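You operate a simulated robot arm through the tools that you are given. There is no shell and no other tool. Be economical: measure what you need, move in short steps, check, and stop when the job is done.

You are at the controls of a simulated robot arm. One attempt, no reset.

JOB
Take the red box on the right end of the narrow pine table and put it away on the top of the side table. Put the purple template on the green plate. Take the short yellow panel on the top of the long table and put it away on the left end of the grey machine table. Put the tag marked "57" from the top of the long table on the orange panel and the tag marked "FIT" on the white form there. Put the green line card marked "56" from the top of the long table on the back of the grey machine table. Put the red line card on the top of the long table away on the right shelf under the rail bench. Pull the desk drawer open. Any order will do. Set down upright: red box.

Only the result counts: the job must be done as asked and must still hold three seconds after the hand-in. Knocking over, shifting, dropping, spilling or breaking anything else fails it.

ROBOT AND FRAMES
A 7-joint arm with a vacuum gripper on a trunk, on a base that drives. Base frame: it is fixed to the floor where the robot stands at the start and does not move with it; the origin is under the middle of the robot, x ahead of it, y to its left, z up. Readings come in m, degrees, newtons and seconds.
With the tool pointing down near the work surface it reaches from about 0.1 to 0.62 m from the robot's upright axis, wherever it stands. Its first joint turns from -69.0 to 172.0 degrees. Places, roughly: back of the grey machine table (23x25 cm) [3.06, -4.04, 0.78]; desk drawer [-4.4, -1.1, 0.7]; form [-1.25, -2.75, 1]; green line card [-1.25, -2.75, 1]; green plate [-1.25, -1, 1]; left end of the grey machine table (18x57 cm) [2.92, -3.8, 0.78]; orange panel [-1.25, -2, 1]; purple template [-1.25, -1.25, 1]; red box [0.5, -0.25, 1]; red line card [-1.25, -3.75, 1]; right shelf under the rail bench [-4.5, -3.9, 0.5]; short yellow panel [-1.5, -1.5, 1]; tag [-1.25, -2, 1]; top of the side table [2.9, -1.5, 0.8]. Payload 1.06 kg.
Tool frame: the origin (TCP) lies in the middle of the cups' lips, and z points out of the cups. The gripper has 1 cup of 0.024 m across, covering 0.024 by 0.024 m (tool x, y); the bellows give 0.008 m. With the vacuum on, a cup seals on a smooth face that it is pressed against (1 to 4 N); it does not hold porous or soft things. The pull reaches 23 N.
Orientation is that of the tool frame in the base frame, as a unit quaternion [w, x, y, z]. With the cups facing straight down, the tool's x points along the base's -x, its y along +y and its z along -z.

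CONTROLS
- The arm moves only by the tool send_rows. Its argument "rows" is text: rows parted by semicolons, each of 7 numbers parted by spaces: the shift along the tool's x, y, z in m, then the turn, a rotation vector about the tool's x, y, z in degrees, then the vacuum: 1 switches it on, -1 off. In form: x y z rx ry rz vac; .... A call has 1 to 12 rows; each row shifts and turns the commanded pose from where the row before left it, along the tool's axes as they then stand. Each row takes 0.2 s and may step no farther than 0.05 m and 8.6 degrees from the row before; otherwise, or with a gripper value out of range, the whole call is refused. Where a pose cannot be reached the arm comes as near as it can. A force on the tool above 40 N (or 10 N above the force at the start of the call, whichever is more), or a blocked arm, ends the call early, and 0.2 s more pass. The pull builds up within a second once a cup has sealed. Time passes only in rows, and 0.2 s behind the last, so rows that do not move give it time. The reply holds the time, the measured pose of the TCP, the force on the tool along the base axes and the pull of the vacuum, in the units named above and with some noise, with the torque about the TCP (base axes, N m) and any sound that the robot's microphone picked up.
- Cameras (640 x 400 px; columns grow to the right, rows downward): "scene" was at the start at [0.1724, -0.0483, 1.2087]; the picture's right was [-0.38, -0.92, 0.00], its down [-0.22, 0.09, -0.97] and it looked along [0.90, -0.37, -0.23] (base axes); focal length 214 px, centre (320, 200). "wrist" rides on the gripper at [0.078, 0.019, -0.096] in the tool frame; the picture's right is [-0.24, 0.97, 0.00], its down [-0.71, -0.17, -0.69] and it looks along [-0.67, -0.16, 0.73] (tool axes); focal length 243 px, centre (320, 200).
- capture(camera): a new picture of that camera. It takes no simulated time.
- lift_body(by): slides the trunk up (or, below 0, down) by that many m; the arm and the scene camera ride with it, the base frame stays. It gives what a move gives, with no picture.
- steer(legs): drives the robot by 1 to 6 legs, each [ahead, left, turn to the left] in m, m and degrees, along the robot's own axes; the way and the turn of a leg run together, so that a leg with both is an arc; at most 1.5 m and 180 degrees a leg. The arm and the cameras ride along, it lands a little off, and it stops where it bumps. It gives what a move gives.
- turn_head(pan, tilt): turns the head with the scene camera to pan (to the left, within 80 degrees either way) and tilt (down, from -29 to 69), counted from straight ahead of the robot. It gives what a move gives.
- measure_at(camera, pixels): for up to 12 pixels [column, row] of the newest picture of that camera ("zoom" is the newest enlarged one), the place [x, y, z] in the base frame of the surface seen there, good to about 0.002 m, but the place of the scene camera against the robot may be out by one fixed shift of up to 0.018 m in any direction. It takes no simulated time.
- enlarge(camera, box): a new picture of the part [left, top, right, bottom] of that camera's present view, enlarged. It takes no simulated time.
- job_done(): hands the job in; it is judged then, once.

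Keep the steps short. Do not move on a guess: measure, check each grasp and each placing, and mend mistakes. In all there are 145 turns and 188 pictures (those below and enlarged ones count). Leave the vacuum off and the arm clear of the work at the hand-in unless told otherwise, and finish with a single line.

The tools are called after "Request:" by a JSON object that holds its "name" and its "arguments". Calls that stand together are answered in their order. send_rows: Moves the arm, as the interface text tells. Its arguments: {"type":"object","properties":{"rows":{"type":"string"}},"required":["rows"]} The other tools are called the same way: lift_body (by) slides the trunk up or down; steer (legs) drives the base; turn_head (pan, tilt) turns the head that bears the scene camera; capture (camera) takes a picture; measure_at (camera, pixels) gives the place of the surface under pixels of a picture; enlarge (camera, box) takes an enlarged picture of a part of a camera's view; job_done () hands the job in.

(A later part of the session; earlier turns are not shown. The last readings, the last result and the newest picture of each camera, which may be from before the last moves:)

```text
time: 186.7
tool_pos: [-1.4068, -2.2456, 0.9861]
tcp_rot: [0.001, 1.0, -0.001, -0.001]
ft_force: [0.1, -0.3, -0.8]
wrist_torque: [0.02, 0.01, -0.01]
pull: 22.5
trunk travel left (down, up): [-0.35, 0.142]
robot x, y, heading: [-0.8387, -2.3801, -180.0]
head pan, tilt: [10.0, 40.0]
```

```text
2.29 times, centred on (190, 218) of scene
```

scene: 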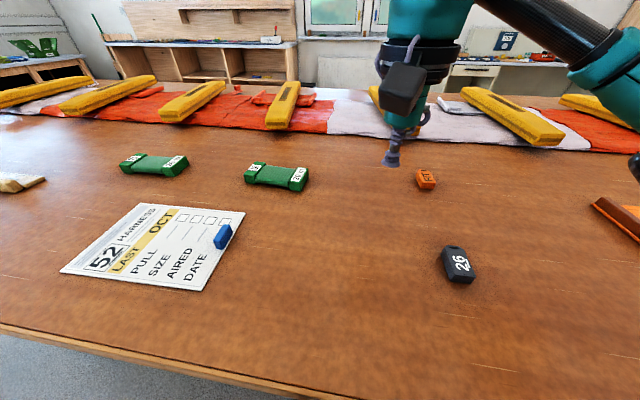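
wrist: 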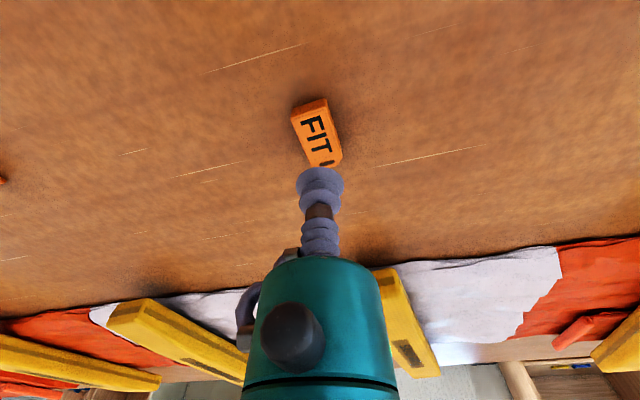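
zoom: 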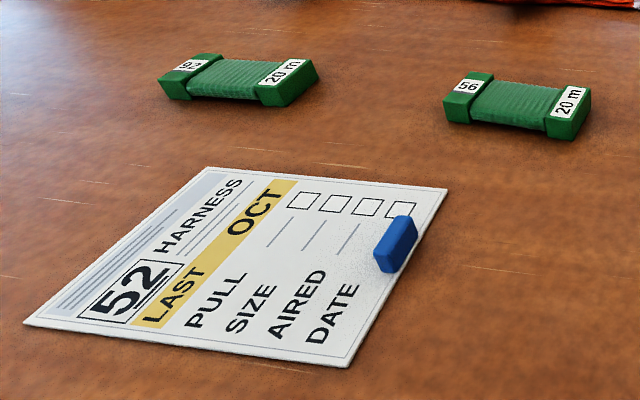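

The card "56" is the near green one; the far one reads 93. The form spans x -1.12…-1.255, y -2.575…-2.79 with a blue piece at its near right side. I carry FIT towards (-1.18,-2.68).

Request:
{"name": "send_rows", "arguments": {"rows": "0.0045 0.0087 0 0 0 0 1; 0.0113 0.0218 0 0 0 0 1; 0.021 0.0405 0 0 0 0 1; 0.021 0.0405 0 0 0 0 1; 0.021 0.0405 0 0 0 0 1; 0.021 0.0405 0 0 0 0 1; 0.021 0.0405 0 0 0 0 1; 0.021 0.0405 0 0 0 0 1; 0.021 0.0405 0 0 0 0 1; 0.021 0.0405 0 0 0 0 1; 0.021 0.0405 0 0 0 0 1; 0.021 0.0405 0 0 0 0 1"}}

Request:
{"name": "capture", "arguments": {"camera": "wrist"}}

```text
time: 189.3
tool_pos: [-1.2198, -2.6064, 0.9794]
tcp_rot: [0.001, 1.0, -0.001, 0.0]
ft_force: [0.6, 0.0, 0.8]
wrist_torque: [0.05, 0.01, 0.03]
pull: 22.9
out of reach, approached as far as the arm can: row 11, 12
trunk travel left (down, up): [-0.35, 0.142]
robot x, y, heading: [-0.8409, -2.3779, -180.2]
head pan, tilt: [10.0, 40.0]
```

```text
125 pictures are left
```

wrist: 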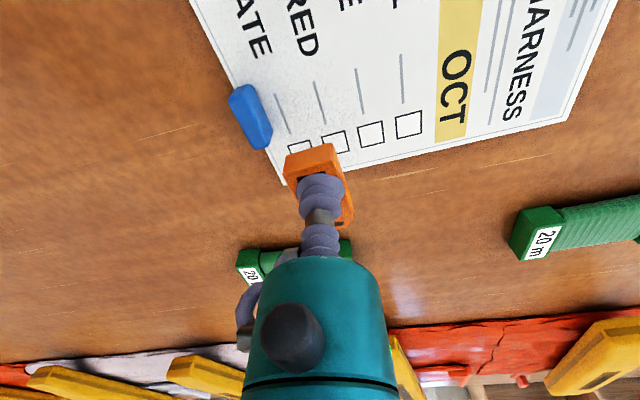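

The arm's reach to the left ends there. I raise 2 cm and strafe the base 0.12 left.

Request:
{"name": "send_rows", "arguments": {"rows": "0 0 -0.02 0 0 0 1; 0 0 0 0 0 0 1"}}

Request:
{"name": "steer", "arguments": {"legs": [[-0.02, 0.12, 0]]}}

Request:
{"name": "capture", "arguments": {"camera": "wrist"}}

```text
time: 189.9
tool_pos: [-1.2204, -2.6045, 0.9994]
tcp_rot: [0.001, 1.0, 0.0, 0.0]
ft_force: [-0.5, -0.3, 0.4]
wrist_torque: [0.0, 0.0, 0.0]
pull: 22.5
trunk travel left (down, up): [-0.35, 0.142]
robot x, y, heading: [-0.8394, -2.376, -179.8]
head pan, tilt: [10.0, 40.0]
```

```text
time: 191.6
tool_pos: [-1.1991, -2.7281, 0.9984]
tcp_rot: [0.001, 1.0, 0.001, 0.0]
ft_force: [0.3, 0.3, -0.5]
wrist_torque: [-0.03, -0.02, -0.03]
pull: 22.9
trunk travel left (down, up): [-0.35, 0.142]
robot x, y, heading: [-0.8218, -2.5022, -180.0]
head pan, tilt: [10.0, 40.0]
```

```text
124 pictures are left
```

wrist: 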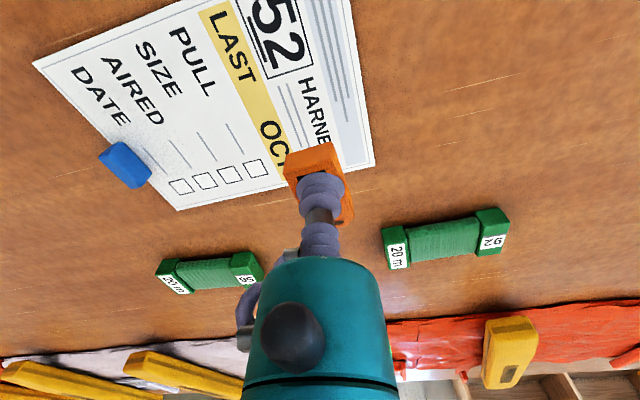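

Request:
{"name": "measure_at", "arguments": {"camera": "wrist", "pixels": [[38, 67], [181, 207], [371, 160], [345, 5], [125, 165], [130, 145], [200, 80], [240, 120]]}}

```text
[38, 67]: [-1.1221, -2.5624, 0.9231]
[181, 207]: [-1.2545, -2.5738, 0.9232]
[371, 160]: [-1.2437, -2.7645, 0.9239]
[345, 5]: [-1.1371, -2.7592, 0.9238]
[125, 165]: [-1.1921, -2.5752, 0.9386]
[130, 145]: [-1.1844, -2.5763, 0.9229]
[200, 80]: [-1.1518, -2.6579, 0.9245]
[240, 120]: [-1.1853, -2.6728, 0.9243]
```

The form centre is about (-1.185,-2.67). I shift there and lower.

Request:
{"name": "send_rows", "arguments": {"rows": "0.007 -0.024 0 0 0 0 1; 0.007 -0.024 0 0 0 0 1; 0 0 0.03 0 0 0 1; 0 0 0.02 0 0 0 1; 0 0 0.006 0 0 0 1; 0 0 0.003 0 0 0 1; 0 0 0 0 0 0 1; 0 0 0 0 0 0 1"}}

```text
time: 193.4
tool_pos: [-1.1848, -2.68, 0.9415]
tcp_rot: [0.001, 1.0, 0.001, 0.0]
ft_force: [-0.6, -0.1, -0.4]
wrist_torque: [-0.02, 0.0, 0.02]
pull: 22.7
trunk travel left (down, up): [-0.35, 0.142]
robot x, y, heading: [-0.8216, -2.5003, -179.8]
head pan, tilt: [10.0, 40.0]
```

Request:
{"name": "send_rows", "arguments": {"rows": "0 0 0.002 0 0 0 1; 0 0 0 0 0 0 1; 0 0 0.002 0 0 0 1; 0 0 0 0 0 0 1"}}

```text
time: 194.4
tool_pos: [-1.1851, -2.682, 0.9352]
tcp_rot: [0.001, 1.0, 0.001, 0.001]
ft_force: [0.4, -0.6, 2.2]
wrist_torque: [-0.01, 0.03, 0.02]
pull: 22.8
trunk travel left (down, up): [-0.35, 0.142]
robot x, y, heading: [-0.8219, -2.5002, -179.8]
head pan, tilt: [10.0, 40.0]
```

Contact. Release, rise, look.

Request:
{"name": "send_rows", "arguments": {"rows": "0 0 0 0 0 0 -1; 0 0 0 0 0 0 -1; 0 0 0 0 0 0 -1; 0 0 0 0 0 0 -1; 0 0 -0.01 0 0 0 -1; 0 0 -0.04 0 0 0 -1; 0 0 -0.04 0 0 0 -1; 0 0 0 0 0 0 -1"}}

Request:
{"name": "capture", "arguments": {"camera": "wrist"}}

Request:
{"name": "capture", "arguments": {"camera": "scene"}}

```text
time: 196.2
tool_pos: [-1.1851, -2.6824, 1.0254]
tcp_rot: [0.001, 1.0, 0.001, 0.0]
ft_force: [-0.4, 0.3, 0.6]
wrist_torque: [-0.02, 0.0, 0.01]
pull: 0.2
trunk travel left (down, up): [-0.35, 0.142]
robot x, y, heading: [-0.822, -2.5016, -179.9]
head pan, tilt: [10.0, 40.0]
```

```text
123 pictures are left
```

wrist: 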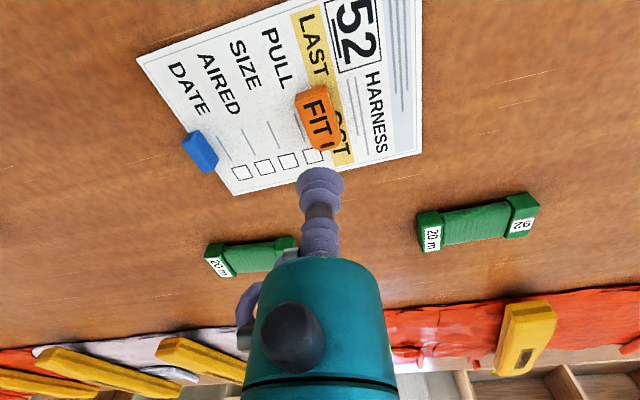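

```text
122 pictures are left
```

scene: 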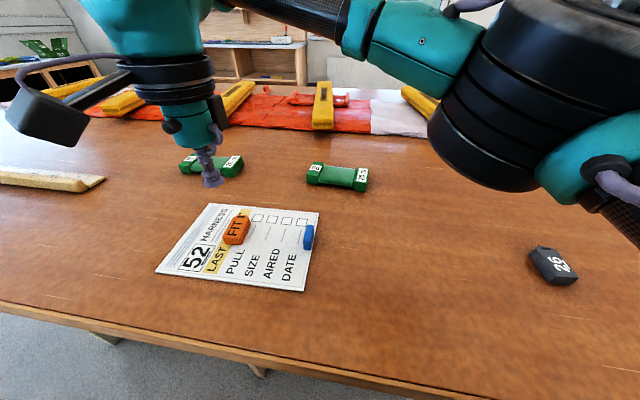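

FIT lies on the form. Next the red line card: I strafe left 1.1 m and look.

Request:
{"name": "steer", "arguments": {"legs": [[-0.05, 0.6, 0], [0, 0.5, 0]]}}

Request:
{"name": "capture", "arguments": {"camera": "scene"}}

Request:
{"name": "capture", "arguments": {"camera": "wrist"}}

```text
time: 206.5
tool_pos: [-1.1386, -3.7799, 1.0258]
tcp_rot: [0.001, 1.0, -0.006, 0.001]
ft_force: [-0.8, -0.8, 1.4]
wrist_torque: [0.0, 0.03, 0.0]
pull: 0.1
trunk travel left (down, up): [-0.35, 0.142]
robot x, y, heading: [-0.7738, -3.6032, 179.5]
head pan, tilt: [10.0, 40.0]
```

```text
121 pictures are left
```

scene: 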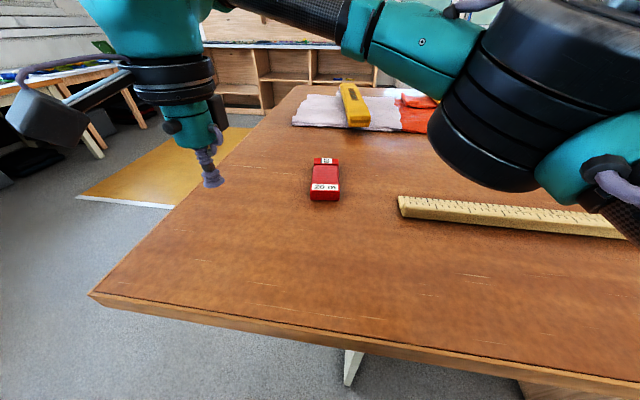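

```text
120 pictures are left
```

wrist: 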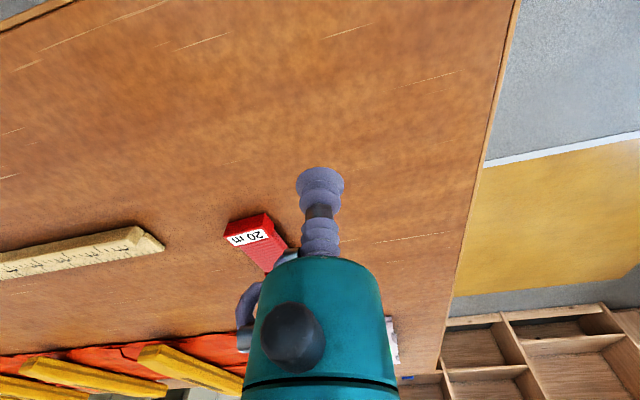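

The red card is at scene (325,180). Its end blocks look smooth, the middle is wound line. I measure and enlarge.

Request:
{"name": "enlarge", "arguments": {"camera": "scene", "box": [280, 140, 380, 220]}}

Request:
{"name": "measure_at", "arguments": {"camera": "scene", "pixels": [[325, 187], [325, 173], [326, 160], [310, 200], [340, 198], [97, 292], [300, 90], [220, 150]]}}

Request:
{"name": "measure_at", "arguments": {"camera": "wrist", "pixels": [[248, 238], [228, 225], [265, 215], [237, 245], [280, 235], [265, 258], [500, 100], [400, 350]]}}

```text
5.00 times, centred on (330, 180) of scene
```

zoom: 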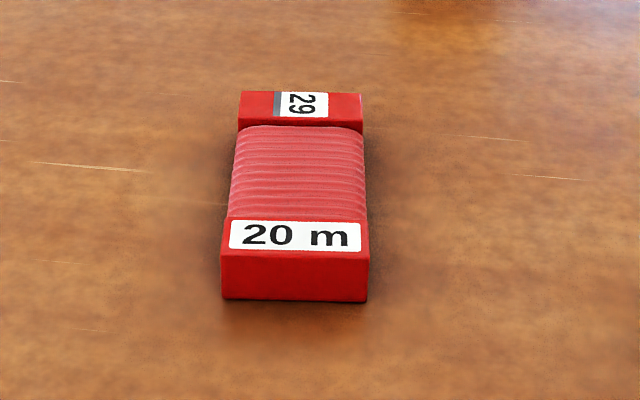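

```text
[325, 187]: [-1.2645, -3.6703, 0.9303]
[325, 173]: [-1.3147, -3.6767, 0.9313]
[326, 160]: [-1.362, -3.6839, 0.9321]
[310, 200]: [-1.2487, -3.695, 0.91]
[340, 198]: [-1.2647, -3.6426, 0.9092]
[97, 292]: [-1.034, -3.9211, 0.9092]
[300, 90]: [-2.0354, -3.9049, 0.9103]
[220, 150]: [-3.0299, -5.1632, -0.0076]
```

```text
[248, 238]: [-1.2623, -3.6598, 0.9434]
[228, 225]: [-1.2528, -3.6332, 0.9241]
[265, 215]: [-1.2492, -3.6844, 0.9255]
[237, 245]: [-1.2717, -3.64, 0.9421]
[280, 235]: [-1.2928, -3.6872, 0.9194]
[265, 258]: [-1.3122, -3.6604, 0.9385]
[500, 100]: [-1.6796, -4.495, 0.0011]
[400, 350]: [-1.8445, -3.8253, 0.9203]
```

I hover behind the "20 m" block to see it in the wrist camera.

Request:
{"name": "send_rows", "arguments": {"rows": "-0.038 -0.03 0 0 0 0 -1; -0.038 -0.03 0 0 0 0 -1; -0.038 -0.03 0 0 0 0 -1; -0.036 -0.03 0.01 0 0 0 -1; 0 0 0.02 0 0 0 -1; 0 0 0 0 0 0 -1"}}

Request:
{"name": "enlarge", "arguments": {"camera": "wrist", "box": [220, 80, 420, 205]}}

```text
time: 207.9
tool_pos: [-1.2841, -3.6599, 0.9948]
tcp_rot: [0.001, 1.0, -0.006, 0.0]
ft_force: [-0.4, 0.2, 0.5]
wrist_torque: [0.0, -0.03, -0.01]
pull: 0.0
trunk travel left (down, up): [-0.35, 0.142]
robot x, y, heading: [-0.7738, -3.6076, 179.6]
head pan, tilt: [10.0, 40.0]
```

```text
3.20 times, centred on (320, 142) of wrist
```

zoom: 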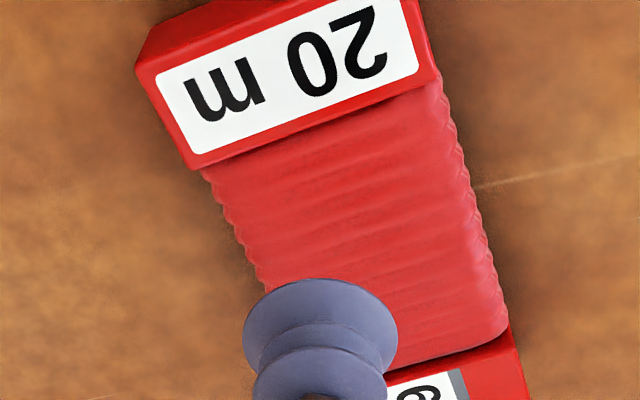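

Request:
{"name": "measure_at", "arguments": {"camera": "zoom", "pixels": [[140, 70], [195, 165], [437, 78], [415, 5], [250, 110], [330, 80], [290, 75], [310, 190]]}}

```text
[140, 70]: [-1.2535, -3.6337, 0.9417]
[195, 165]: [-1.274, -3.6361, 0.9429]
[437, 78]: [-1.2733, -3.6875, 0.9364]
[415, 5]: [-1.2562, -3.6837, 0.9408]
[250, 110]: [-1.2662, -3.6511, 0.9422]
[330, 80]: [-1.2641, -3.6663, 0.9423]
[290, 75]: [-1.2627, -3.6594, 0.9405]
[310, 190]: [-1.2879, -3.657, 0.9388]
```

The block's centre is (-1.264,-3.660). I shift +20.5 mm in x and press down.

Request:
{"name": "send_rows", "arguments": {"rows": "0.0205 0.0003 0 0 0 0 1; 0 0 0.035 0 0 0 1; 0 0 0.014 0 0 0 1; 0 0 0.005 0 0 0 1; 0 0 0.003 0 0 0 1; 0 0 0 0 0 0 1; 0 0 0 0 0 0 1; 0 0 0 0 0 0 1; 0 0 0 0 0 0 1"}}

```text
time: 209.9
tool_pos: [-1.2632, -3.6578, 0.937]
tcp_rot: [0.0, 1.0, -0.005, -0.001]
ft_force: [-3.3, -2.9, 11.9]
wrist_torque: [0.02, -0.08, -0.03]
pull: 23.0
trunk travel left (down, up): [-0.35, 0.142]
robot x, y, heading: [-0.7736, -3.6028, 179.3]
head pan, tilt: [10.0, 40.0]
```

Sealed. I relieve and lift slowly.

Request:
{"name": "send_rows", "arguments": {"rows": "0 0 -0.004 0 0 0 1; 0 0 0 0 0 0 1; 0 0 -0.01 0 0 0 1; 0 0 -0.015 0 0 0 1; 0 0 -0.02 0 0 0 1; 0 0 -0.02 0 0 0 1; 0 0 0 0 0 0 1; 0 0 0 0 0 0 1"}}

Request:
{"name": "capture", "arguments": {"camera": "scene"}}

Request:
{"name": "capture", "arguments": {"camera": "wrist"}}

```text
time: 211.7
tool_pos: [-1.267, -3.6579, 1.0069]
tcp_rot: [0.001, 1.0, -0.006, 0.0]
ft_force: [0.5, 0.8, -0.8]
wrist_torque: [-0.02, -0.01, 0.01]
pull: 23.0
trunk travel left (down, up): [-0.35, 0.142]
robot x, y, heading: [-0.7726, -3.6063, 179.7]
head pan, tilt: [10.0, 40.0]
```

```text
117 pictures are left
```

scene: 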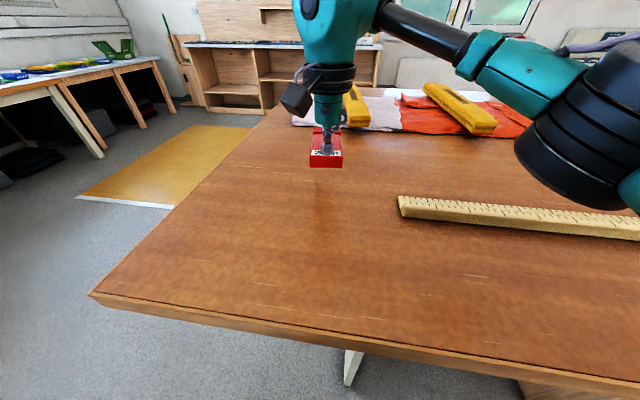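

```text
116 pictures are left
```

wrist: 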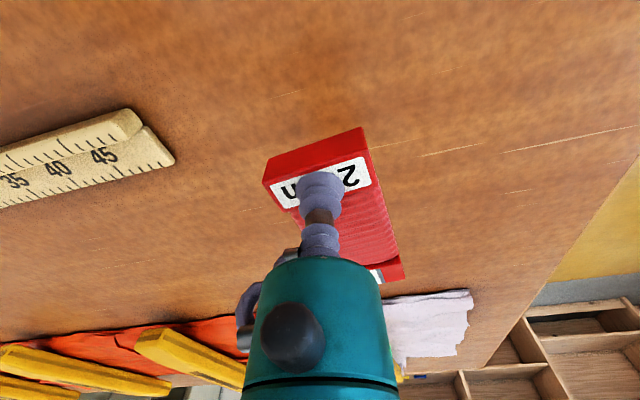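

The card hangs level. I measure the shelves behind and the passage to the west.

Request:
{"name": "measure_at", "arguments": {"camera": "scene", "pixels": [[235, 107], [266, 100], [215, 45], [255, 75], [290, 80], [215, 95], [60, 90], [100, 150], [178, 205], [250, 130], [135, 125], [185, 100]]}}

Request:
{"name": "enlarge", "arguments": {"camera": "scene", "box": [120, 0, 400, 175]}}

```text
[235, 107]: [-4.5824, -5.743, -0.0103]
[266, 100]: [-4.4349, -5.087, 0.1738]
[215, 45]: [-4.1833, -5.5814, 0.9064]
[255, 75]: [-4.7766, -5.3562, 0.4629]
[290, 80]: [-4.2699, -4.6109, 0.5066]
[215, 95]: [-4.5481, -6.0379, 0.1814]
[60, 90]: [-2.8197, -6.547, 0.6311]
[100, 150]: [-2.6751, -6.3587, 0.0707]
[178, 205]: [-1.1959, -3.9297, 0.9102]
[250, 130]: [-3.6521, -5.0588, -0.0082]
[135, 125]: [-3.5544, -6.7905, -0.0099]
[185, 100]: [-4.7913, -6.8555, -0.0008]
```

```text
2.29 times, centred on (260, 88) of scene
```

zoom: 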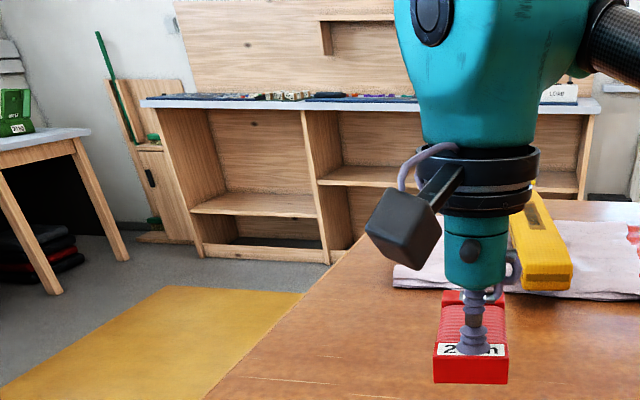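

The long table ends at y≈-3.92; the rail bench front is at x≈-4.2. I strafe left past the table end, then drive ahead to x≈-3.3.

Request:
{"name": "steer", "arguments": {"legs": [[0.05, 0.95, 0], [1.25, 0, 0], [1.2, 0, 0]]}}

Request:
{"name": "turn_head", "arguments": {"pan": -25, "tilt": 25}}

Request:
{"name": "capture", "arguments": {"camera": "scene"}}

```text
time: 232.1
tool_pos: [-3.7795, -4.6478, 1.0061]
tcp_rot: [0.002, 1.0, 0.0, 0.0]
ft_force: [-0.3, 0.6, -0.2]
wrist_torque: [0.0, 0.0, 0.0]
pull: 23.0
trunk travel left (down, up): [-0.35, 0.142]
robot x, y, heading: [-3.2892, -4.5872, -179.9]
head pan, tilt: [10.0, 40.0]
```

```text
time: 233.1
tool_pos: [-3.7815, -4.6482, 1.0065]
tcp_rot: [0.001, 1.0, 0.0, 0.0]
ft_force: [-0.7, 0.9, -1.0]
wrist_torque: [-0.01, 0.01, -0.05]
pull: 23.1
trunk travel left (down, up): [-0.35, 0.142]
robot x, y, heading: [-3.2871, -4.587, -180.0]
head pan, tilt: [-25.0, 25.0]
```

```text
114 pictures are left
```

scene: 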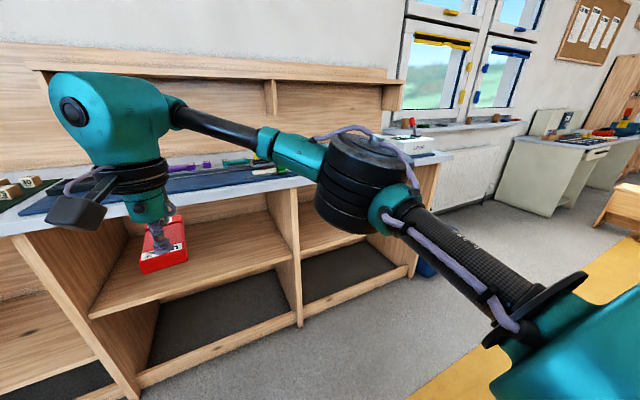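

Request:
{"name": "measure_at", "arguments": {"camera": "scene", "pixels": [[335, 243], [310, 248], [220, 280], [295, 257], [350, 250], [300, 325], [415, 270], [100, 215], [300, 183], [405, 245], [430, 160], [320, 225]]}}

Request:
{"name": "steer", "arguments": {"legs": [[0, -0.65, 0]]}}

Request:
{"name": "turn_head", "arguments": {"pan": -5, "tilt": 30}}

Request:
{"name": "capture", "arguments": {"camera": "scene"}}

```text
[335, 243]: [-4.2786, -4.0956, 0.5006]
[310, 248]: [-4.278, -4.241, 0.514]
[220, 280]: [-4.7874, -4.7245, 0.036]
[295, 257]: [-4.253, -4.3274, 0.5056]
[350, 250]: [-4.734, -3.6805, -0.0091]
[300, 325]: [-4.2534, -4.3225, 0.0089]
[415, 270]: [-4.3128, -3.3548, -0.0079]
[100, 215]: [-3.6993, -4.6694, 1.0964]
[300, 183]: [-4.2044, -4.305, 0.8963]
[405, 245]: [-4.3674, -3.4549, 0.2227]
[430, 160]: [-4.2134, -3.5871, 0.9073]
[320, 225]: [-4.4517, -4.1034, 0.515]
```

```text
time: 239.3
tool_pos: [-3.7792, -3.9886, 1.0065]
tcp_rot: [0.001, 1.0, -0.008, 0.0]
ft_force: [0.1, -0.9, -0.6]
wrist_torque: [0.02, 0.01, -0.01]
pull: 22.6
trunk travel left (down, up): [-0.35, 0.142]
robot x, y, heading: [-3.2834, -3.9319, 179.2]
head pan, tilt: [-25.0, 25.0]
```

```text
time: 240.1
tool_pos: [-3.7781, -3.9895, 1.0062]
tcp_rot: [0.001, 1.0, -0.008, 0.0]
ft_force: [0.2, 0.4, 0.3]
wrist_torque: [0.01, 0.03, 0.01]
pull: 22.4
trunk travel left (down, up): [-0.35, 0.142]
robot x, y, heading: [-3.283, -3.9369, 179.3]
head pan, tilt: [-5.0, 30.0]
```

```text
113 pictures are left
```

scene: 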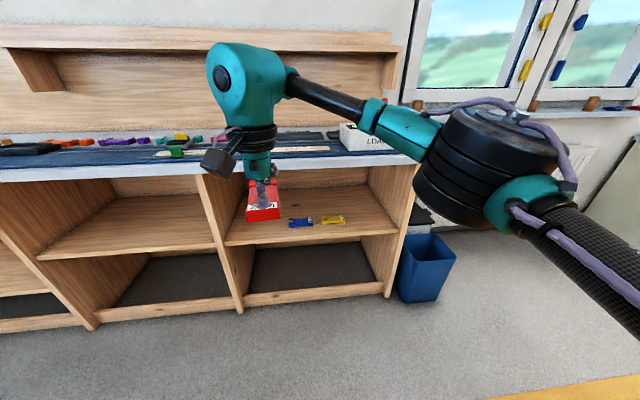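

The right bay's shelf holds a blue and a yellow card. I measure the shelf, these cards, and the arm's height above the cup.

Request:
{"name": "measure_at", "arguments": {"camera": "scene", "pixels": [[292, 222], [310, 220], [320, 220], [340, 217], [285, 235], [240, 240], [390, 228], [250, 225], [230, 45], [222, 135], [330, 105], [250, 60]]}}

Request:
{"name": "measure_at", "arguments": {"camera": "scene", "pixels": [[205, 165], [215, 175], [300, 162], [385, 160], [400, 240], [225, 200], [245, 180], [255, 172], [240, 150], [370, 130]]}}

Request:
{"name": "enlarge", "arguments": {"camera": "scene", "box": [180, 30, 420, 260]}}

```text
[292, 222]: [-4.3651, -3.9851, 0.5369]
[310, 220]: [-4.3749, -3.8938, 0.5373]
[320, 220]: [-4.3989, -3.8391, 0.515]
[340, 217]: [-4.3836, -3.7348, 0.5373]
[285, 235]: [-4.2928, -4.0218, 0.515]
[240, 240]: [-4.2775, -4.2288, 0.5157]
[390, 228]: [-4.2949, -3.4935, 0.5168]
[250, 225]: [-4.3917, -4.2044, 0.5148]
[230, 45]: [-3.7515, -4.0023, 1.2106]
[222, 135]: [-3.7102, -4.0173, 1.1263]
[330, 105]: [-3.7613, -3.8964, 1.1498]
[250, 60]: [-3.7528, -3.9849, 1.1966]
```

```text
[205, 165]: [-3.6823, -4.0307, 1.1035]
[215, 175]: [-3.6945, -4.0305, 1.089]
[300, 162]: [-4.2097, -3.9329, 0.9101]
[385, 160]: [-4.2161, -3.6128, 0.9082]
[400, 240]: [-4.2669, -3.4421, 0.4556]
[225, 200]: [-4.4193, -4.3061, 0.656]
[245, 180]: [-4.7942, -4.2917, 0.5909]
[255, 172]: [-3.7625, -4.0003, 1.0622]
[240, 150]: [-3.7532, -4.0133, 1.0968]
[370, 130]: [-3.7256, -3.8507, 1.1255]
```

```text
1.74 times, centred on (300, 145) of scene
```

zoom: 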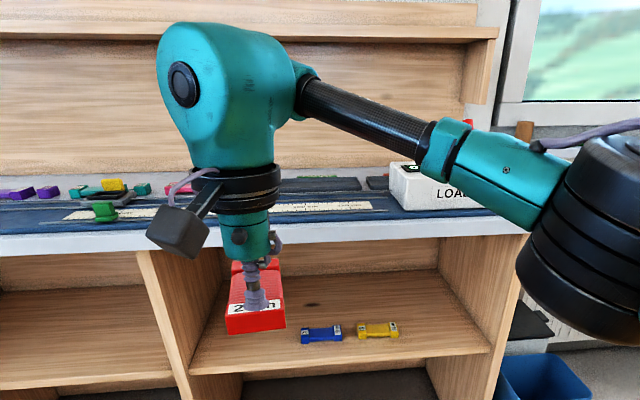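

The wrist's top is only ~0.22 m above the cup, so it fits under the bench top (underside ≈0.87, shelf ≈0.526). I strafe 0.11 left to a free strip (y≈-4.10) and lower the trunk 0.35.

Request:
{"name": "steer", "arguments": {"legs": [[0, 0.11, 0.7]]}}

Request:
{"name": "lift_body", "arguments": {"by": -0.34}}

Request:
{"name": "capture", "arguments": {"camera": "scene"}}

```text
time: 241.8
tool_pos: [-3.7787, -4.1057, 1.0062]
tcp_rot: [0.001, 1.0, -0.001, 0.0]
ft_force: [0.0, -0.3, -0.6]
wrist_torque: [0.02, 0.01, -0.01]
pull: 23.2
trunk travel left (down, up): [-0.35, 0.142]
robot x, y, heading: [-3.2818, -4.0456, 180.0]
head pan, tilt: [-5.0, 30.0]
```

```text
time: 245.1
tool_pos: [-3.7776, -4.1056, 0.6661]
tcp_rot: [0.0, 1.0, -0.001, -0.001]
ft_force: [0.2, 0.0, -1.4]
wrist_torque: [-0.01, 0.01, -0.02]
pull: 23.1
trunk travel left (down, up): [-0.01, 0.482]
robot x, y, heading: [-3.2857, -4.0495, 180.1]
head pan, tilt: [-5.0, 30.0]
```

```text
111 pictures are left
```

scene: 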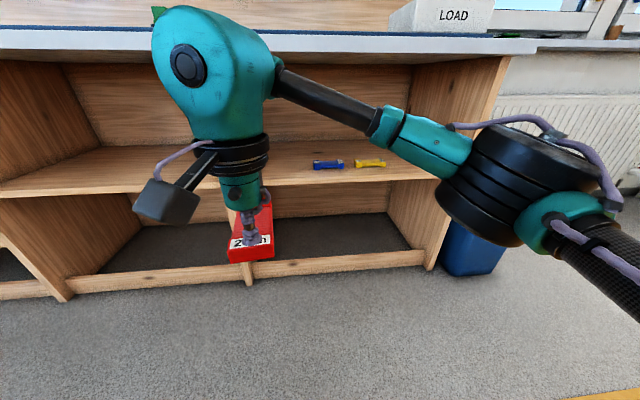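

Now I lower the tool 0.085 m and drive ahead 0.3, stopping before the bench.

Request:
{"name": "send_rows", "arguments": {"rows": "0 0 0.03 0 0 0 1; 0 0 0.03 0 0 0 1; 0 0 0.025 0 0 0 1; 0 0 0 0 0 0 1"}}

Request:
{"name": "steer", "arguments": {"legs": [[0.3, 0, 0]]}}

Request:
{"name": "capture", "arguments": {"camera": "scene"}}

Request:
{"name": "capture", "arguments": {"camera": "wrist"}}

```text
time: 246.1
tool_pos: [-3.7787, -4.1047, 0.5807]
tcp_rot: [0.001, 1.0, -0.002, -0.001]
ft_force: [-1.6, 0.6, -0.7]
wrist_torque: [0.02, 0.02, -0.03]
pull: 22.8
trunk travel left (down, up): [-0.01, 0.482]
robot x, y, heading: [-3.2842, -4.0467, 179.7]
head pan, tilt: [-5.0, 30.0]
```

```text
time: 248.2
tool_pos: [-4.0851, -4.1054, 0.5814]
tcp_rot: [0.001, 1.0, -0.001, 0.0]
ft_force: [0.2, 0.6, 0.0]
wrist_torque: [0.02, 0.0, -0.03]
pull: 23.3
trunk travel left (down, up): [-0.01, 0.482]
robot x, y, heading: [-3.5935, -4.0508, 180.0]
head pan, tilt: [-5.0, 30.0]
```

```text
110 pictures are left
```

scene: 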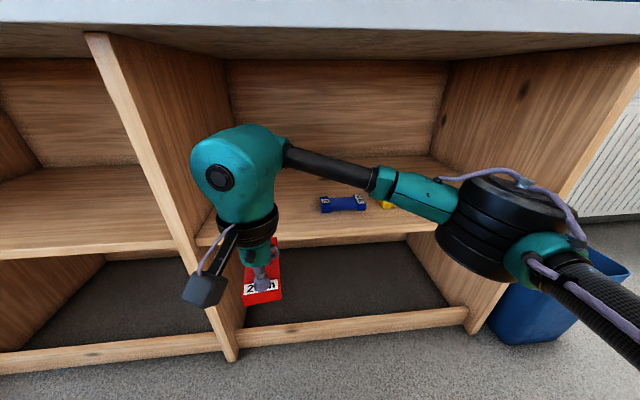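

```text
109 pictures are left
```

wrist: 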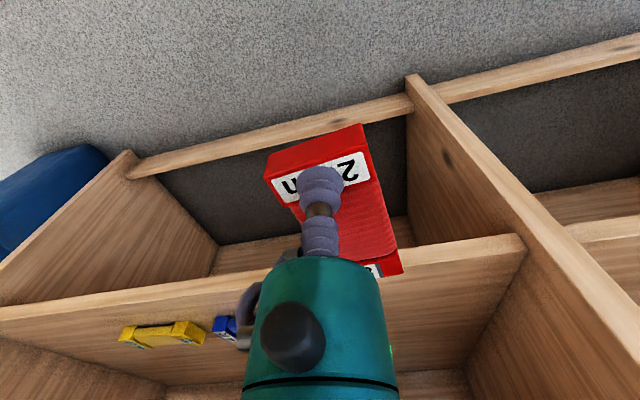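

Request:
{"name": "measure_at", "arguments": {"camera": "wrist", "pixels": [[450, 255], [405, 265], [180, 298], [515, 240], [215, 325], [165, 325], [270, 380]]}}

Request:
{"name": "measure_at", "arguments": {"camera": "scene", "pixels": [[470, 220], [440, 230], [205, 160], [240, 130], [205, 290], [260, 52], [120, 60], [470, 190], [210, 240], [300, 235], [325, 205]]}}

```text
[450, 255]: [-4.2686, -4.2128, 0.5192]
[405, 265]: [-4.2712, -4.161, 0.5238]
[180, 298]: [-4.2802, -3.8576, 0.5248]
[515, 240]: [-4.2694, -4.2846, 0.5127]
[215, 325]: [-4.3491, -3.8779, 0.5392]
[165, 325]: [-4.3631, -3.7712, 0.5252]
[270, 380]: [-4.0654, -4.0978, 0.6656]
```

```text
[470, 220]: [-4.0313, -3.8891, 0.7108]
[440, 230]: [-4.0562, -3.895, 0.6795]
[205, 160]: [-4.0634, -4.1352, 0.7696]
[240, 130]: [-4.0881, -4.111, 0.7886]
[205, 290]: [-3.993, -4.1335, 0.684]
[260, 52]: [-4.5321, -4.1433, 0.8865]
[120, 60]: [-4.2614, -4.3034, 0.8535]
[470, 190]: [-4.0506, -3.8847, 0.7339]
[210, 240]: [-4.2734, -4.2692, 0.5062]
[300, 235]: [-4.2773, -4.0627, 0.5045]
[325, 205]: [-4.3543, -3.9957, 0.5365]
```

Elbow and wrist tops (≤0.81) pass under the bench top (≥0.86). I drive 0.21 ahead so that the card lies wholly over the shelf.

Request:
{"name": "steer", "arguments": {"legs": [[0.12, 0, 0]]}}

Request:
{"name": "capture", "arguments": {"camera": "scene"}}

```text
time: 249.4
tool_pos: [-4.2069, -4.1063, 0.5817]
tcp_rot: [0.001, 1.0, -0.001, -0.001]
ft_force: [-0.1, 0.0, -0.6]
wrist_torque: [0.01, 0.01, -0.02]
pull: 23.1
trunk travel left (down, up): [-0.01, 0.482]
robot x, y, heading: [-3.712, -4.0478, -179.9]
head pan, tilt: [-5.0, 30.0]
```

```text
108 pictures are left
```

scene: 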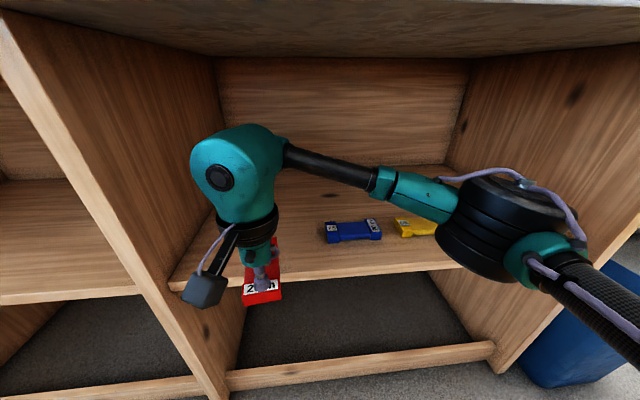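

Request:
{"name": "steer", "arguments": {"legs": [[0.088, 0, 0]]}}

Request:
{"name": "capture", "arguments": {"camera": "scene"}}

Request:
{"name": "capture", "arguments": {"camera": "wrist"}}

```text
time: 250.5
tool_pos: [-4.292, -4.1073, 0.5805]
tcp_rot: [0.001, 1.0, 0.001, -0.001]
ft_force: [0.4, -0.5, -0.9]
wrist_torque: [0.01, -0.02, -0.02]
pull: 22.9
trunk travel left (down, up): [-0.01, 0.482]
robot x, y, heading: [-3.7983, -4.0466, -179.7]
head pan, tilt: [-5.0, 30.0]
```

```text
107 pictures are left
```

scene: 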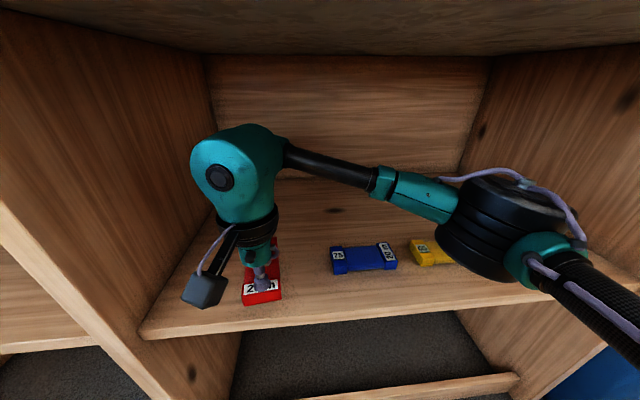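

```text
106 pictures are left
```

wrist: 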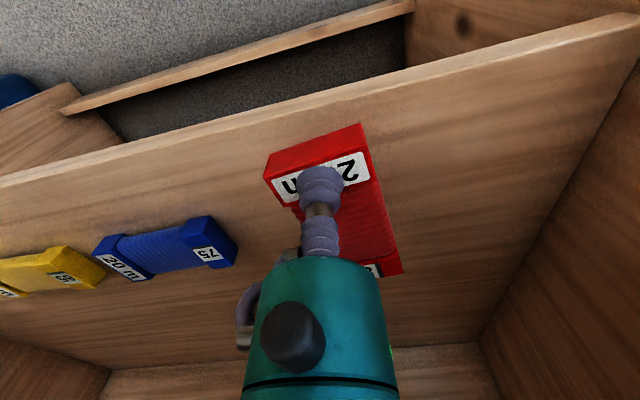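

The card is over the shelf. I shift 1.5 cm further in and lower (contact expected at z≈0.547).

Request:
{"name": "send_rows", "arguments": {"rows": "-0.015 0 0 0 0 0 1; 0 0 0.015 0 0 0 1; 0 0 0.012 0 0 0 1; 0 0 0.004 0 0 0 1; 0 0 0.002 0 0 0 1; 0 0 0 0 0 0 1; 0 0 0.002 0 0 0 1; 0 0 0 0 0 0 1"}}

```text
time: 252.3
tool_pos: [-4.3072, -4.1064, 0.5459]
tcp_rot: [0.001, 1.0, 0.001, -0.001]
ft_force: [-1.5, -0.3, 8.5]
wrist_torque: [-0.04, -0.04, 0.01]
pull: 22.3
trunk travel left (down, up): [-0.01, 0.482]
robot x, y, heading: [-3.7971, -4.0448, -179.8]
head pan, tilt: [-5.0, 30.0]
```

It bears. Release, rise 5 cm, check.

Request:
{"name": "send_rows", "arguments": {"rows": "0 0 -0.004 0 0 0 -1; 0 0 0 0 0 0 -1; 0 0 0 0 0 0 -1; 0 0 0 0 0 0 -1; 0 0 -0.01 0 0 0 -1; 0 0 -0.03 0 0 0 -1; 0 0 0 0 0 0 -1"}}

Request:
{"name": "steer", "arguments": {"legs": [[-0.35, 0, 0]]}}

Request:
{"name": "capture", "arguments": {"camera": "scene"}}

```text
time: 253.9
tool_pos: [-4.306, -4.1058, 0.5898]
tcp_rot: [0.001, 1.0, 0.0, 0.0]
ft_force: [0.2, -0.3, 0.0]
wrist_torque: [0.01, -0.03, 0.0]
pull: 0.0
trunk travel left (down, up): [-0.01, 0.482]
robot x, y, heading: [-3.8003, -4.0447, -179.9]
head pan, tilt: [-5.0, 30.0]
```

```text
time: 256.2
tool_pos: [-3.9601, -4.1028, 0.5905]
tcp_rot: [0.001, 1.0, -0.002, 0.0]
ft_force: [-0.1, -0.3, -0.1]
wrist_torque: [-0.03, 0.03, 0.03]
pull: 0.1
trunk travel left (down, up): [-0.01, 0.482]
robot x, y, heading: [-3.4511, -4.0487, 180.2]
head pan, tilt: [-5.0, 30.0]
```

```text
105 pictures are left
```

scene: 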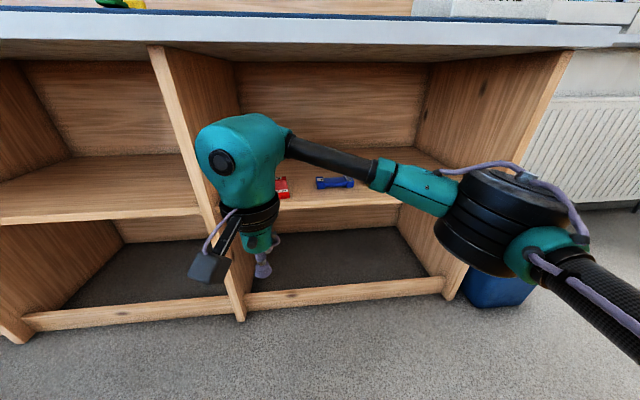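

The card is on the shelf. Now towards the desk drawer: I raise the trunk and look right.

Request:
{"name": "lift_body", "arguments": {"by": 0.3}}

Request:
{"name": "turn_head", "arguments": {"pan": -60, "tilt": 20}}

Request:
{"name": "capture", "arguments": {"camera": "scene"}}

```text
time: 259.2
tool_pos: [-3.9596, -4.1036, 0.8886]
tcp_rot: [0.0, 1.0, -0.002, 0.0]
ft_force: [0.2, -0.5, -0.1]
wrist_torque: [-0.03, 0.01, 0.0]
pull: 0.0
trunk travel left (down, up): [-0.31, 0.182]
robot x, y, heading: [-3.4503, -4.0482, 180.0]
head pan, tilt: [-5.0, 30.0]
```

```text
time: 260.4
tool_pos: [-3.9599, -4.1029, 0.8902]
tcp_rot: [0.001, 1.0, -0.002, 0.0]
ft_force: [-0.3, 0.6, -0.2]
wrist_torque: [-0.03, -0.01, -0.02]
pull: 0.0
trunk travel left (down, up): [-0.31, 0.182]
robot x, y, heading: [-3.4514, -4.0474, 179.9]
head pan, tilt: [-60.0, 20.0]
```

```text
104 pictures are left
```

scene: 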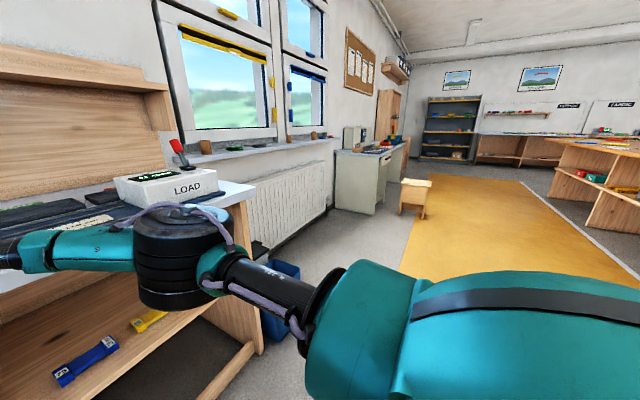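

Request:
{"name": "enlarge", "arguments": {"camera": "scene", "box": [310, 100, 470, 230]}}

Request:
{"name": "measure_at", "arguments": {"camera": "scene", "pixels": [[385, 152], [370, 213], [338, 160], [402, 185], [430, 182], [400, 213], [424, 217], [272, 330], [385, 200], [405, 148], [560, 170]]}}

```text
3.08 times, centred on (390, 165) of scene
```

zoom: 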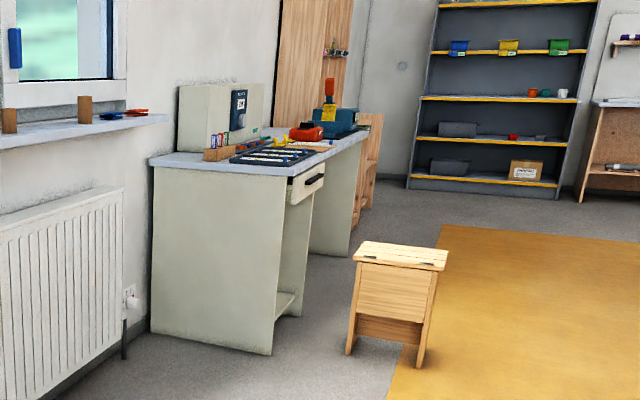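

```text
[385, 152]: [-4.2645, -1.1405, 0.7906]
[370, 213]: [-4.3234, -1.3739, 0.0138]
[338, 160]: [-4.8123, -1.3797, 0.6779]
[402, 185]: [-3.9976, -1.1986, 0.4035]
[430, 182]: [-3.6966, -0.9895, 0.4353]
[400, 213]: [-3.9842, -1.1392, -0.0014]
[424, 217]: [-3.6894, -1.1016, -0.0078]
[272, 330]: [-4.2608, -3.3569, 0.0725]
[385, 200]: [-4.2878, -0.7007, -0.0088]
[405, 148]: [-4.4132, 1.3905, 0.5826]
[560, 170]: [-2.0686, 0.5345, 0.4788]
```

The desk front is at x≈-4.26 with the drawer near y≈-1.1; a stool (0.44 m high) stands before it. I drive north to (-3.5,-1.95) and turn to face north.

Request:
{"name": "turn_head", "arguments": {"pan": 0, "tilt": 25}}

Request:
{"name": "steer", "arguments": {"legs": [[0, -1.1, 0], [0, -0.9, 0], [0, 0, -90]]}}

Request:
{"name": "turn_head", "arguments": {"pan": 40, "tilt": 30}}

Request:
{"name": "capture", "arguments": {"camera": "scene"}}

```text
time: 261.7
tool_pos: [-3.9598, -4.1027, 0.8899]
tcp_rot: [0.0, 1.0, -0.002, 0.0]
ft_force: [0.3, 0.5, -0.1]
wrist_torque: [-0.04, -0.02, -0.03]
pull: 0.1
trunk travel left (down, up): [-0.31, 0.182]
robot x, y, heading: [-3.4506, -4.0472, 179.6]
head pan, tilt: [0.0, 25.0]
```

```text
time: 283.6
tool_pos: [-3.5219, -1.505, 0.8893]
tcp_rot: [0.0, 0.713, -0.701, -0.002]
ft_force: [0.4, 0.2, 0.5]
wrist_torque: [-0.02, -0.03, 0.01]
pull: 0.1
trunk travel left (down, up): [-0.31, 0.182]
robot x, y, heading: [-3.4555, -2.0149, 90.8]
head pan, tilt: [0.0, 25.0]
```

```text
time: 284.7
tool_pos: [-3.5219, -1.5062, 0.8897]
tcp_rot: [0.0, 0.714, -0.701, -0.002]
ft_force: [0.3, 0.3, -0.3]
wrist_torque: [-0.01, 0.0, -0.01]
pull: 0.0
trunk travel left (down, up): [-0.31, 0.182]
robot x, y, heading: [-3.4551, -2.0149, 90.8]
head pan, tilt: [40.0, 30.0]
```

```text
102 pictures are left
```

scene: 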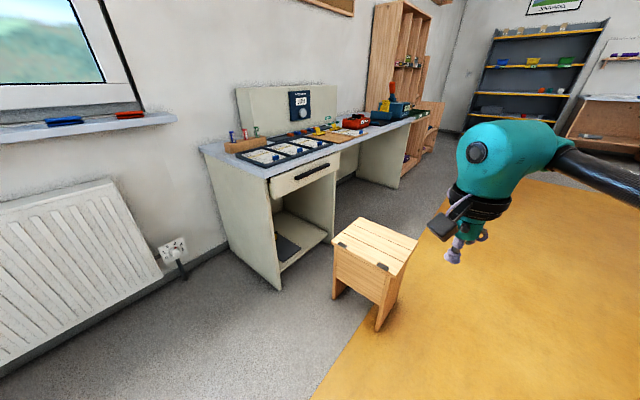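

Now I see the drawer with a black bar handle at (312,174). I enlarge and measure.

Request:
{"name": "enlarge", "arguments": {"camera": "scene", "box": [240, 130, 400, 250]}}

Request:
{"name": "measure_at", "arguments": {"camera": "zoom", "pixels": [[130, 175], [385, 90], [255, 140], [140, 225], [380, 130], [235, 185], [330, 150], [200, 180], [300, 130]]}}

Request:
{"name": "measure_at", "arguments": {"camera": "scene", "pixels": [[332, 243], [378, 222], [416, 240], [385, 265], [375, 330], [336, 292], [278, 285], [335, 240], [265, 172]]}}

```text
3.33 times, centred on (320, 190) of scene
```

zoom: 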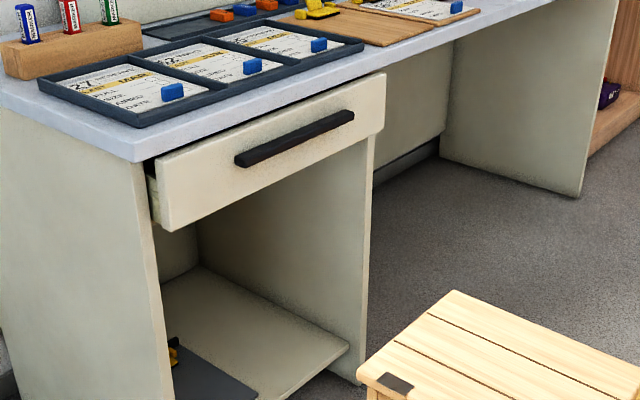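

```text
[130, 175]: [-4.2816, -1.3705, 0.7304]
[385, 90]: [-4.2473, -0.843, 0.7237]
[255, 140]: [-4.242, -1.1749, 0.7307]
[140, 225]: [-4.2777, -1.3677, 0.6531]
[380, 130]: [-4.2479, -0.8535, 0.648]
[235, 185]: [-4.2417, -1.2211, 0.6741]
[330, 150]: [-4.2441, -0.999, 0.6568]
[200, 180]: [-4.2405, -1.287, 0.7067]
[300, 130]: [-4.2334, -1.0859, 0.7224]
```

```text
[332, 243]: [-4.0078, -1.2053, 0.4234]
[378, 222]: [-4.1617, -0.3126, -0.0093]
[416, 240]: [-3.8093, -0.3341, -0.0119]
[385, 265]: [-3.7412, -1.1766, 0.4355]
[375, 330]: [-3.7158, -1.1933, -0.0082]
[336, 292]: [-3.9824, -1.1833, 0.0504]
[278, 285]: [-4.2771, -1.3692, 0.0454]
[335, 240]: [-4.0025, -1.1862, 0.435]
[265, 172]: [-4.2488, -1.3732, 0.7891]
```

The drawer front is at x≈-4.24, handle z≈0.73; a free smooth spot lies left of the handle at y≈-1.28, z≈0.715. I lower the trunk and turn the tool horizontal (cup facing -x) here in the open.

Request:
{"name": "lift_body", "arguments": {"by": -0.25}}

Request:
{"name": "send_rows", "arguments": {"rows": "0.01 0.045 -0.02 0 0 0 -1; 0.01 0.045 -0.02 0 0 0 -1; 0.01 0.045 -0.02 0 0 0 -1; 0.01 0.045 -0.02 0 0 0 -1; 0.01 0.045 0 0 0 0 -1; 0 0 0 0 0 0 -1"}}

Request:
{"name": "send_rows", "arguments": {"rows": "0 0 0 -8.5 0 0 -1; 0 0 0 -8.5 0 0 -1; 0 0 0 -8.5 0 0 -1; 0 0 0 -8.5 0 0 -1; 0 0 0 -8.5 0 0 -1; 0 0 0 -8.5 0 0 -1; 0 0 0 -8.5 0 0 -1; 0 0 0 -8.5 0 0 -1; 0 0 0 -8.5 0 0 -1; 0 0 0 -8.5 0 0 -1; 0 0 0 -5 0 0 -1; 0 0 0 0 0 0 -1"}}

Request:
{"name": "capture", "arguments": {"camera": "scene"}}

```text
time: 287.2
tool_pos: [-3.5224, -1.5051, 0.6396]
tcp_rot: [0.001, 0.713, -0.702, -0.002]
ft_force: [0.2, -1.0, 0.0]
wrist_torque: [-0.01, 0.0, 0.04]
pull: 0.0
trunk travel left (down, up): [-0.06, 0.432]
robot x, y, heading: [-3.4574, -2.0156, 91.2]
head pan, tilt: [40.0, 30.0]
```

```text
refused: row 1 steps farther than a row can; nothing moved
```

```text
time: 289.8
tool_pos: [-3.5216, -1.5053, 0.6389]
tcp_rot: [0.504, 0.503, -0.495, -0.498]
ft_force: [0.3, 0.7, 0.2]
wrist_torque: [-0.01, 0.0, -0.01]
pull: 0.1
trunk travel left (down, up): [-0.06, 0.432]
robot x, y, heading: [-3.4555, -2.0131, 91.1]
head pan, tilt: [40.0, 30.0]
```

```text
100 pictures are left
```

scene: 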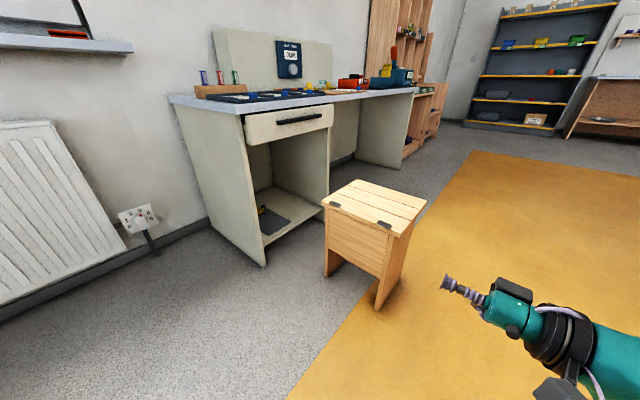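

The tool now points at -x. I raise it to z≈0.715, push it 0.15 out to the left, then drive ahead 0.22 and left 0.47.

Request:
{"name": "send_rows", "arguments": {"rows": "0 0.025 0.035 0 0 0 -1; 0 0.025 0.035 0 0 0 -1; 0 0.026 0.035 0 0 0 -1; 0 0 0.045 0 0 0 -1; 0 0 0 0 0 0 -1"}}

Request:
{"name": "steer", "arguments": {"legs": [[0.22, 0, -1.0], [0, 0.42, 0]]}}

Request:
{"name": "turn_head", "arguments": {"pan": 30, "tilt": 25}}

Request:
{"name": "capture", "arguments": {"camera": "scene"}}

Request:
{"name": "capture", "arguments": {"camera": "wrist"}}

```text
time: 291.0
tool_pos: [-3.6734, -1.5096, 0.7159]
tcp_rot: [0.503, 0.505, -0.495, -0.497]
ft_force: [0.5, 0.3, 0.2]
wrist_torque: [0.01, 0.03, 0.02]
pull: 0.1
trunk travel left (down, up): [-0.06, 0.432]
robot x, y, heading: [-3.4569, -2.0126, 91.2]
head pan, tilt: [40.0, 30.0]
```

```text
time: 296.5
tool_pos: [-4.0887, -1.2885, 0.7157]
tcp_rot: [0.502, 0.502, -0.497, -0.498]
ft_force: [0.4, 0.1, -0.2]
wrist_torque: [-0.01, 0.02, -0.04]
pull: 0.1
trunk travel left (down, up): [-0.06, 0.432]
robot x, y, heading: [-3.8744, -1.7983, 90.5]
head pan, tilt: [40.0, 30.0]
```

```text
time: 297.3
tool_pos: [-4.0888, -1.2895, 0.7152]
tcp_rot: [0.502, 0.502, -0.497, -0.499]
ft_force: [1.0, 0.0, 0.4]
wrist_torque: [0.0, -0.02, 0.0]
pull: 0.1
trunk travel left (down, up): [-0.06, 0.432]
robot x, y, heading: [-3.8785, -1.7956, 90.6]
head pan, tilt: [30.0, 25.0]
```

```text
99 pictures are left
```

scene: 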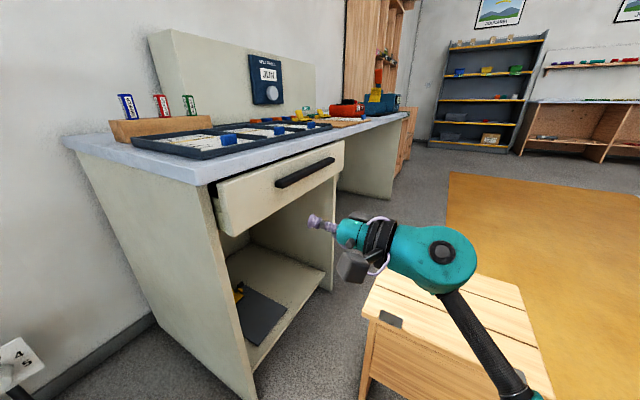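

```text
98 pictures are left
```

wrist: 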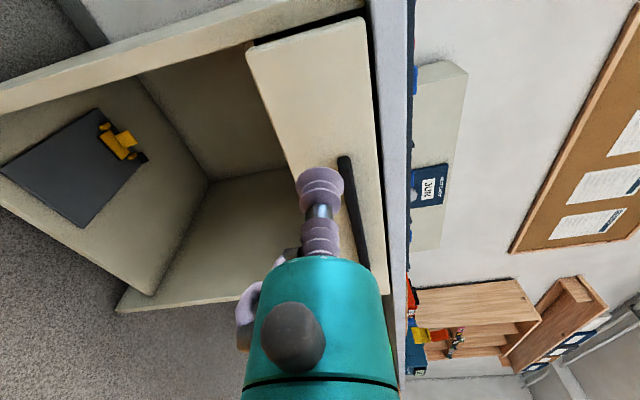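

I measure the drawer front with the wrist camera.

Request:
{"name": "measure_at", "arguments": {"camera": "wrist", "pixels": [[255, 60], [360, 25], [320, 100], [345, 165], [350, 180], [290, 110], [360, 110], [280, 130], [370, 170], [330, 60]]}}

```text
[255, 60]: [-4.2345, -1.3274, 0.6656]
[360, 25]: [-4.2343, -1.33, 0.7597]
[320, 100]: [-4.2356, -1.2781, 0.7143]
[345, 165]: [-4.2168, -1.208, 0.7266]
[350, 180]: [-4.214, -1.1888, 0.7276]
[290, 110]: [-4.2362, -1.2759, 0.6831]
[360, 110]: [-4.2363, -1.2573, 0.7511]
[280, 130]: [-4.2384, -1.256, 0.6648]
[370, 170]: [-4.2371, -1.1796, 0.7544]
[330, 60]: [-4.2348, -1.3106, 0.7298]
```

Face at x=-4.236; my target (y -1.278, z 0.715) is clear of the handle. I approach and press with the vacuum on.

Request:
{"name": "send_rows", "arguments": {"rows": "-0.01 0 0.04 0 0 0 1; 0 0 0.04 0 0 0 1; 0 0 0.04 0 0 0 1; 0 0 0.018 0 0 0 1; 0 0 0.008 0 0 0 1; 0 0 0.004 0 0 0 1; 0 0 0 0 0 0 1; 0 0 0 0 0 0 1; 0 0 0 0 0 0 1"}}

```text
time: 299.3
tool_pos: [-4.2376, -1.2818, 0.7164]
tcp_rot: [0.502, 0.503, -0.497, -0.498]
ft_force: [11.2, -6.0, -8.3]
wrist_torque: [0.06, -0.02, -0.03]
pull: 23.0
trunk travel left (down, up): [-0.06, 0.432]
robot x, y, heading: [-3.874, -1.7916, 90.7]
head pan, tilt: [30.0, 25.0]
```

Sealed on the drawer front. I pull back slowly.

Request:
{"name": "send_rows", "arguments": {"rows": "0 0 -0.005 0 0 0 1; 0 0 -0.01 0 0 0 1; 0 0 -0.012 0 0 0 1; 0 0 -0.015 0 0 0 1; 0 0 -0.015 0 0 0 1; 0 0 -0.015 0 0 0 1; 0 0 0 0 0 0 1"}}

Request:
{"name": "capture", "arguments": {"camera": "scene"}}

```text
time: 300.9
tool_pos: [-4.1676, -1.2817, 0.7152]
tcp_rot: [0.501, 0.501, -0.498, -0.499]
ft_force: [0.3, 6.0, 11.0]
wrist_torque: [0.0, -0.04, 0.09]
pull: 22.6
trunk travel left (down, up): [-0.06, 0.432]
robot x, y, heading: [-3.8728, -1.7961, 90.8]
head pan, tilt: [30.0, 25.0]
```

```text
97 pictures are left
```

scene: 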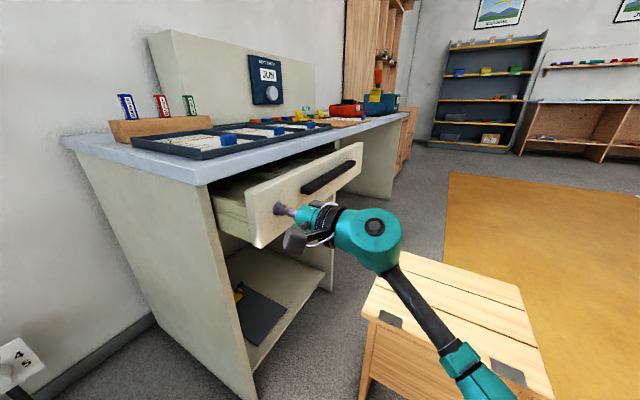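

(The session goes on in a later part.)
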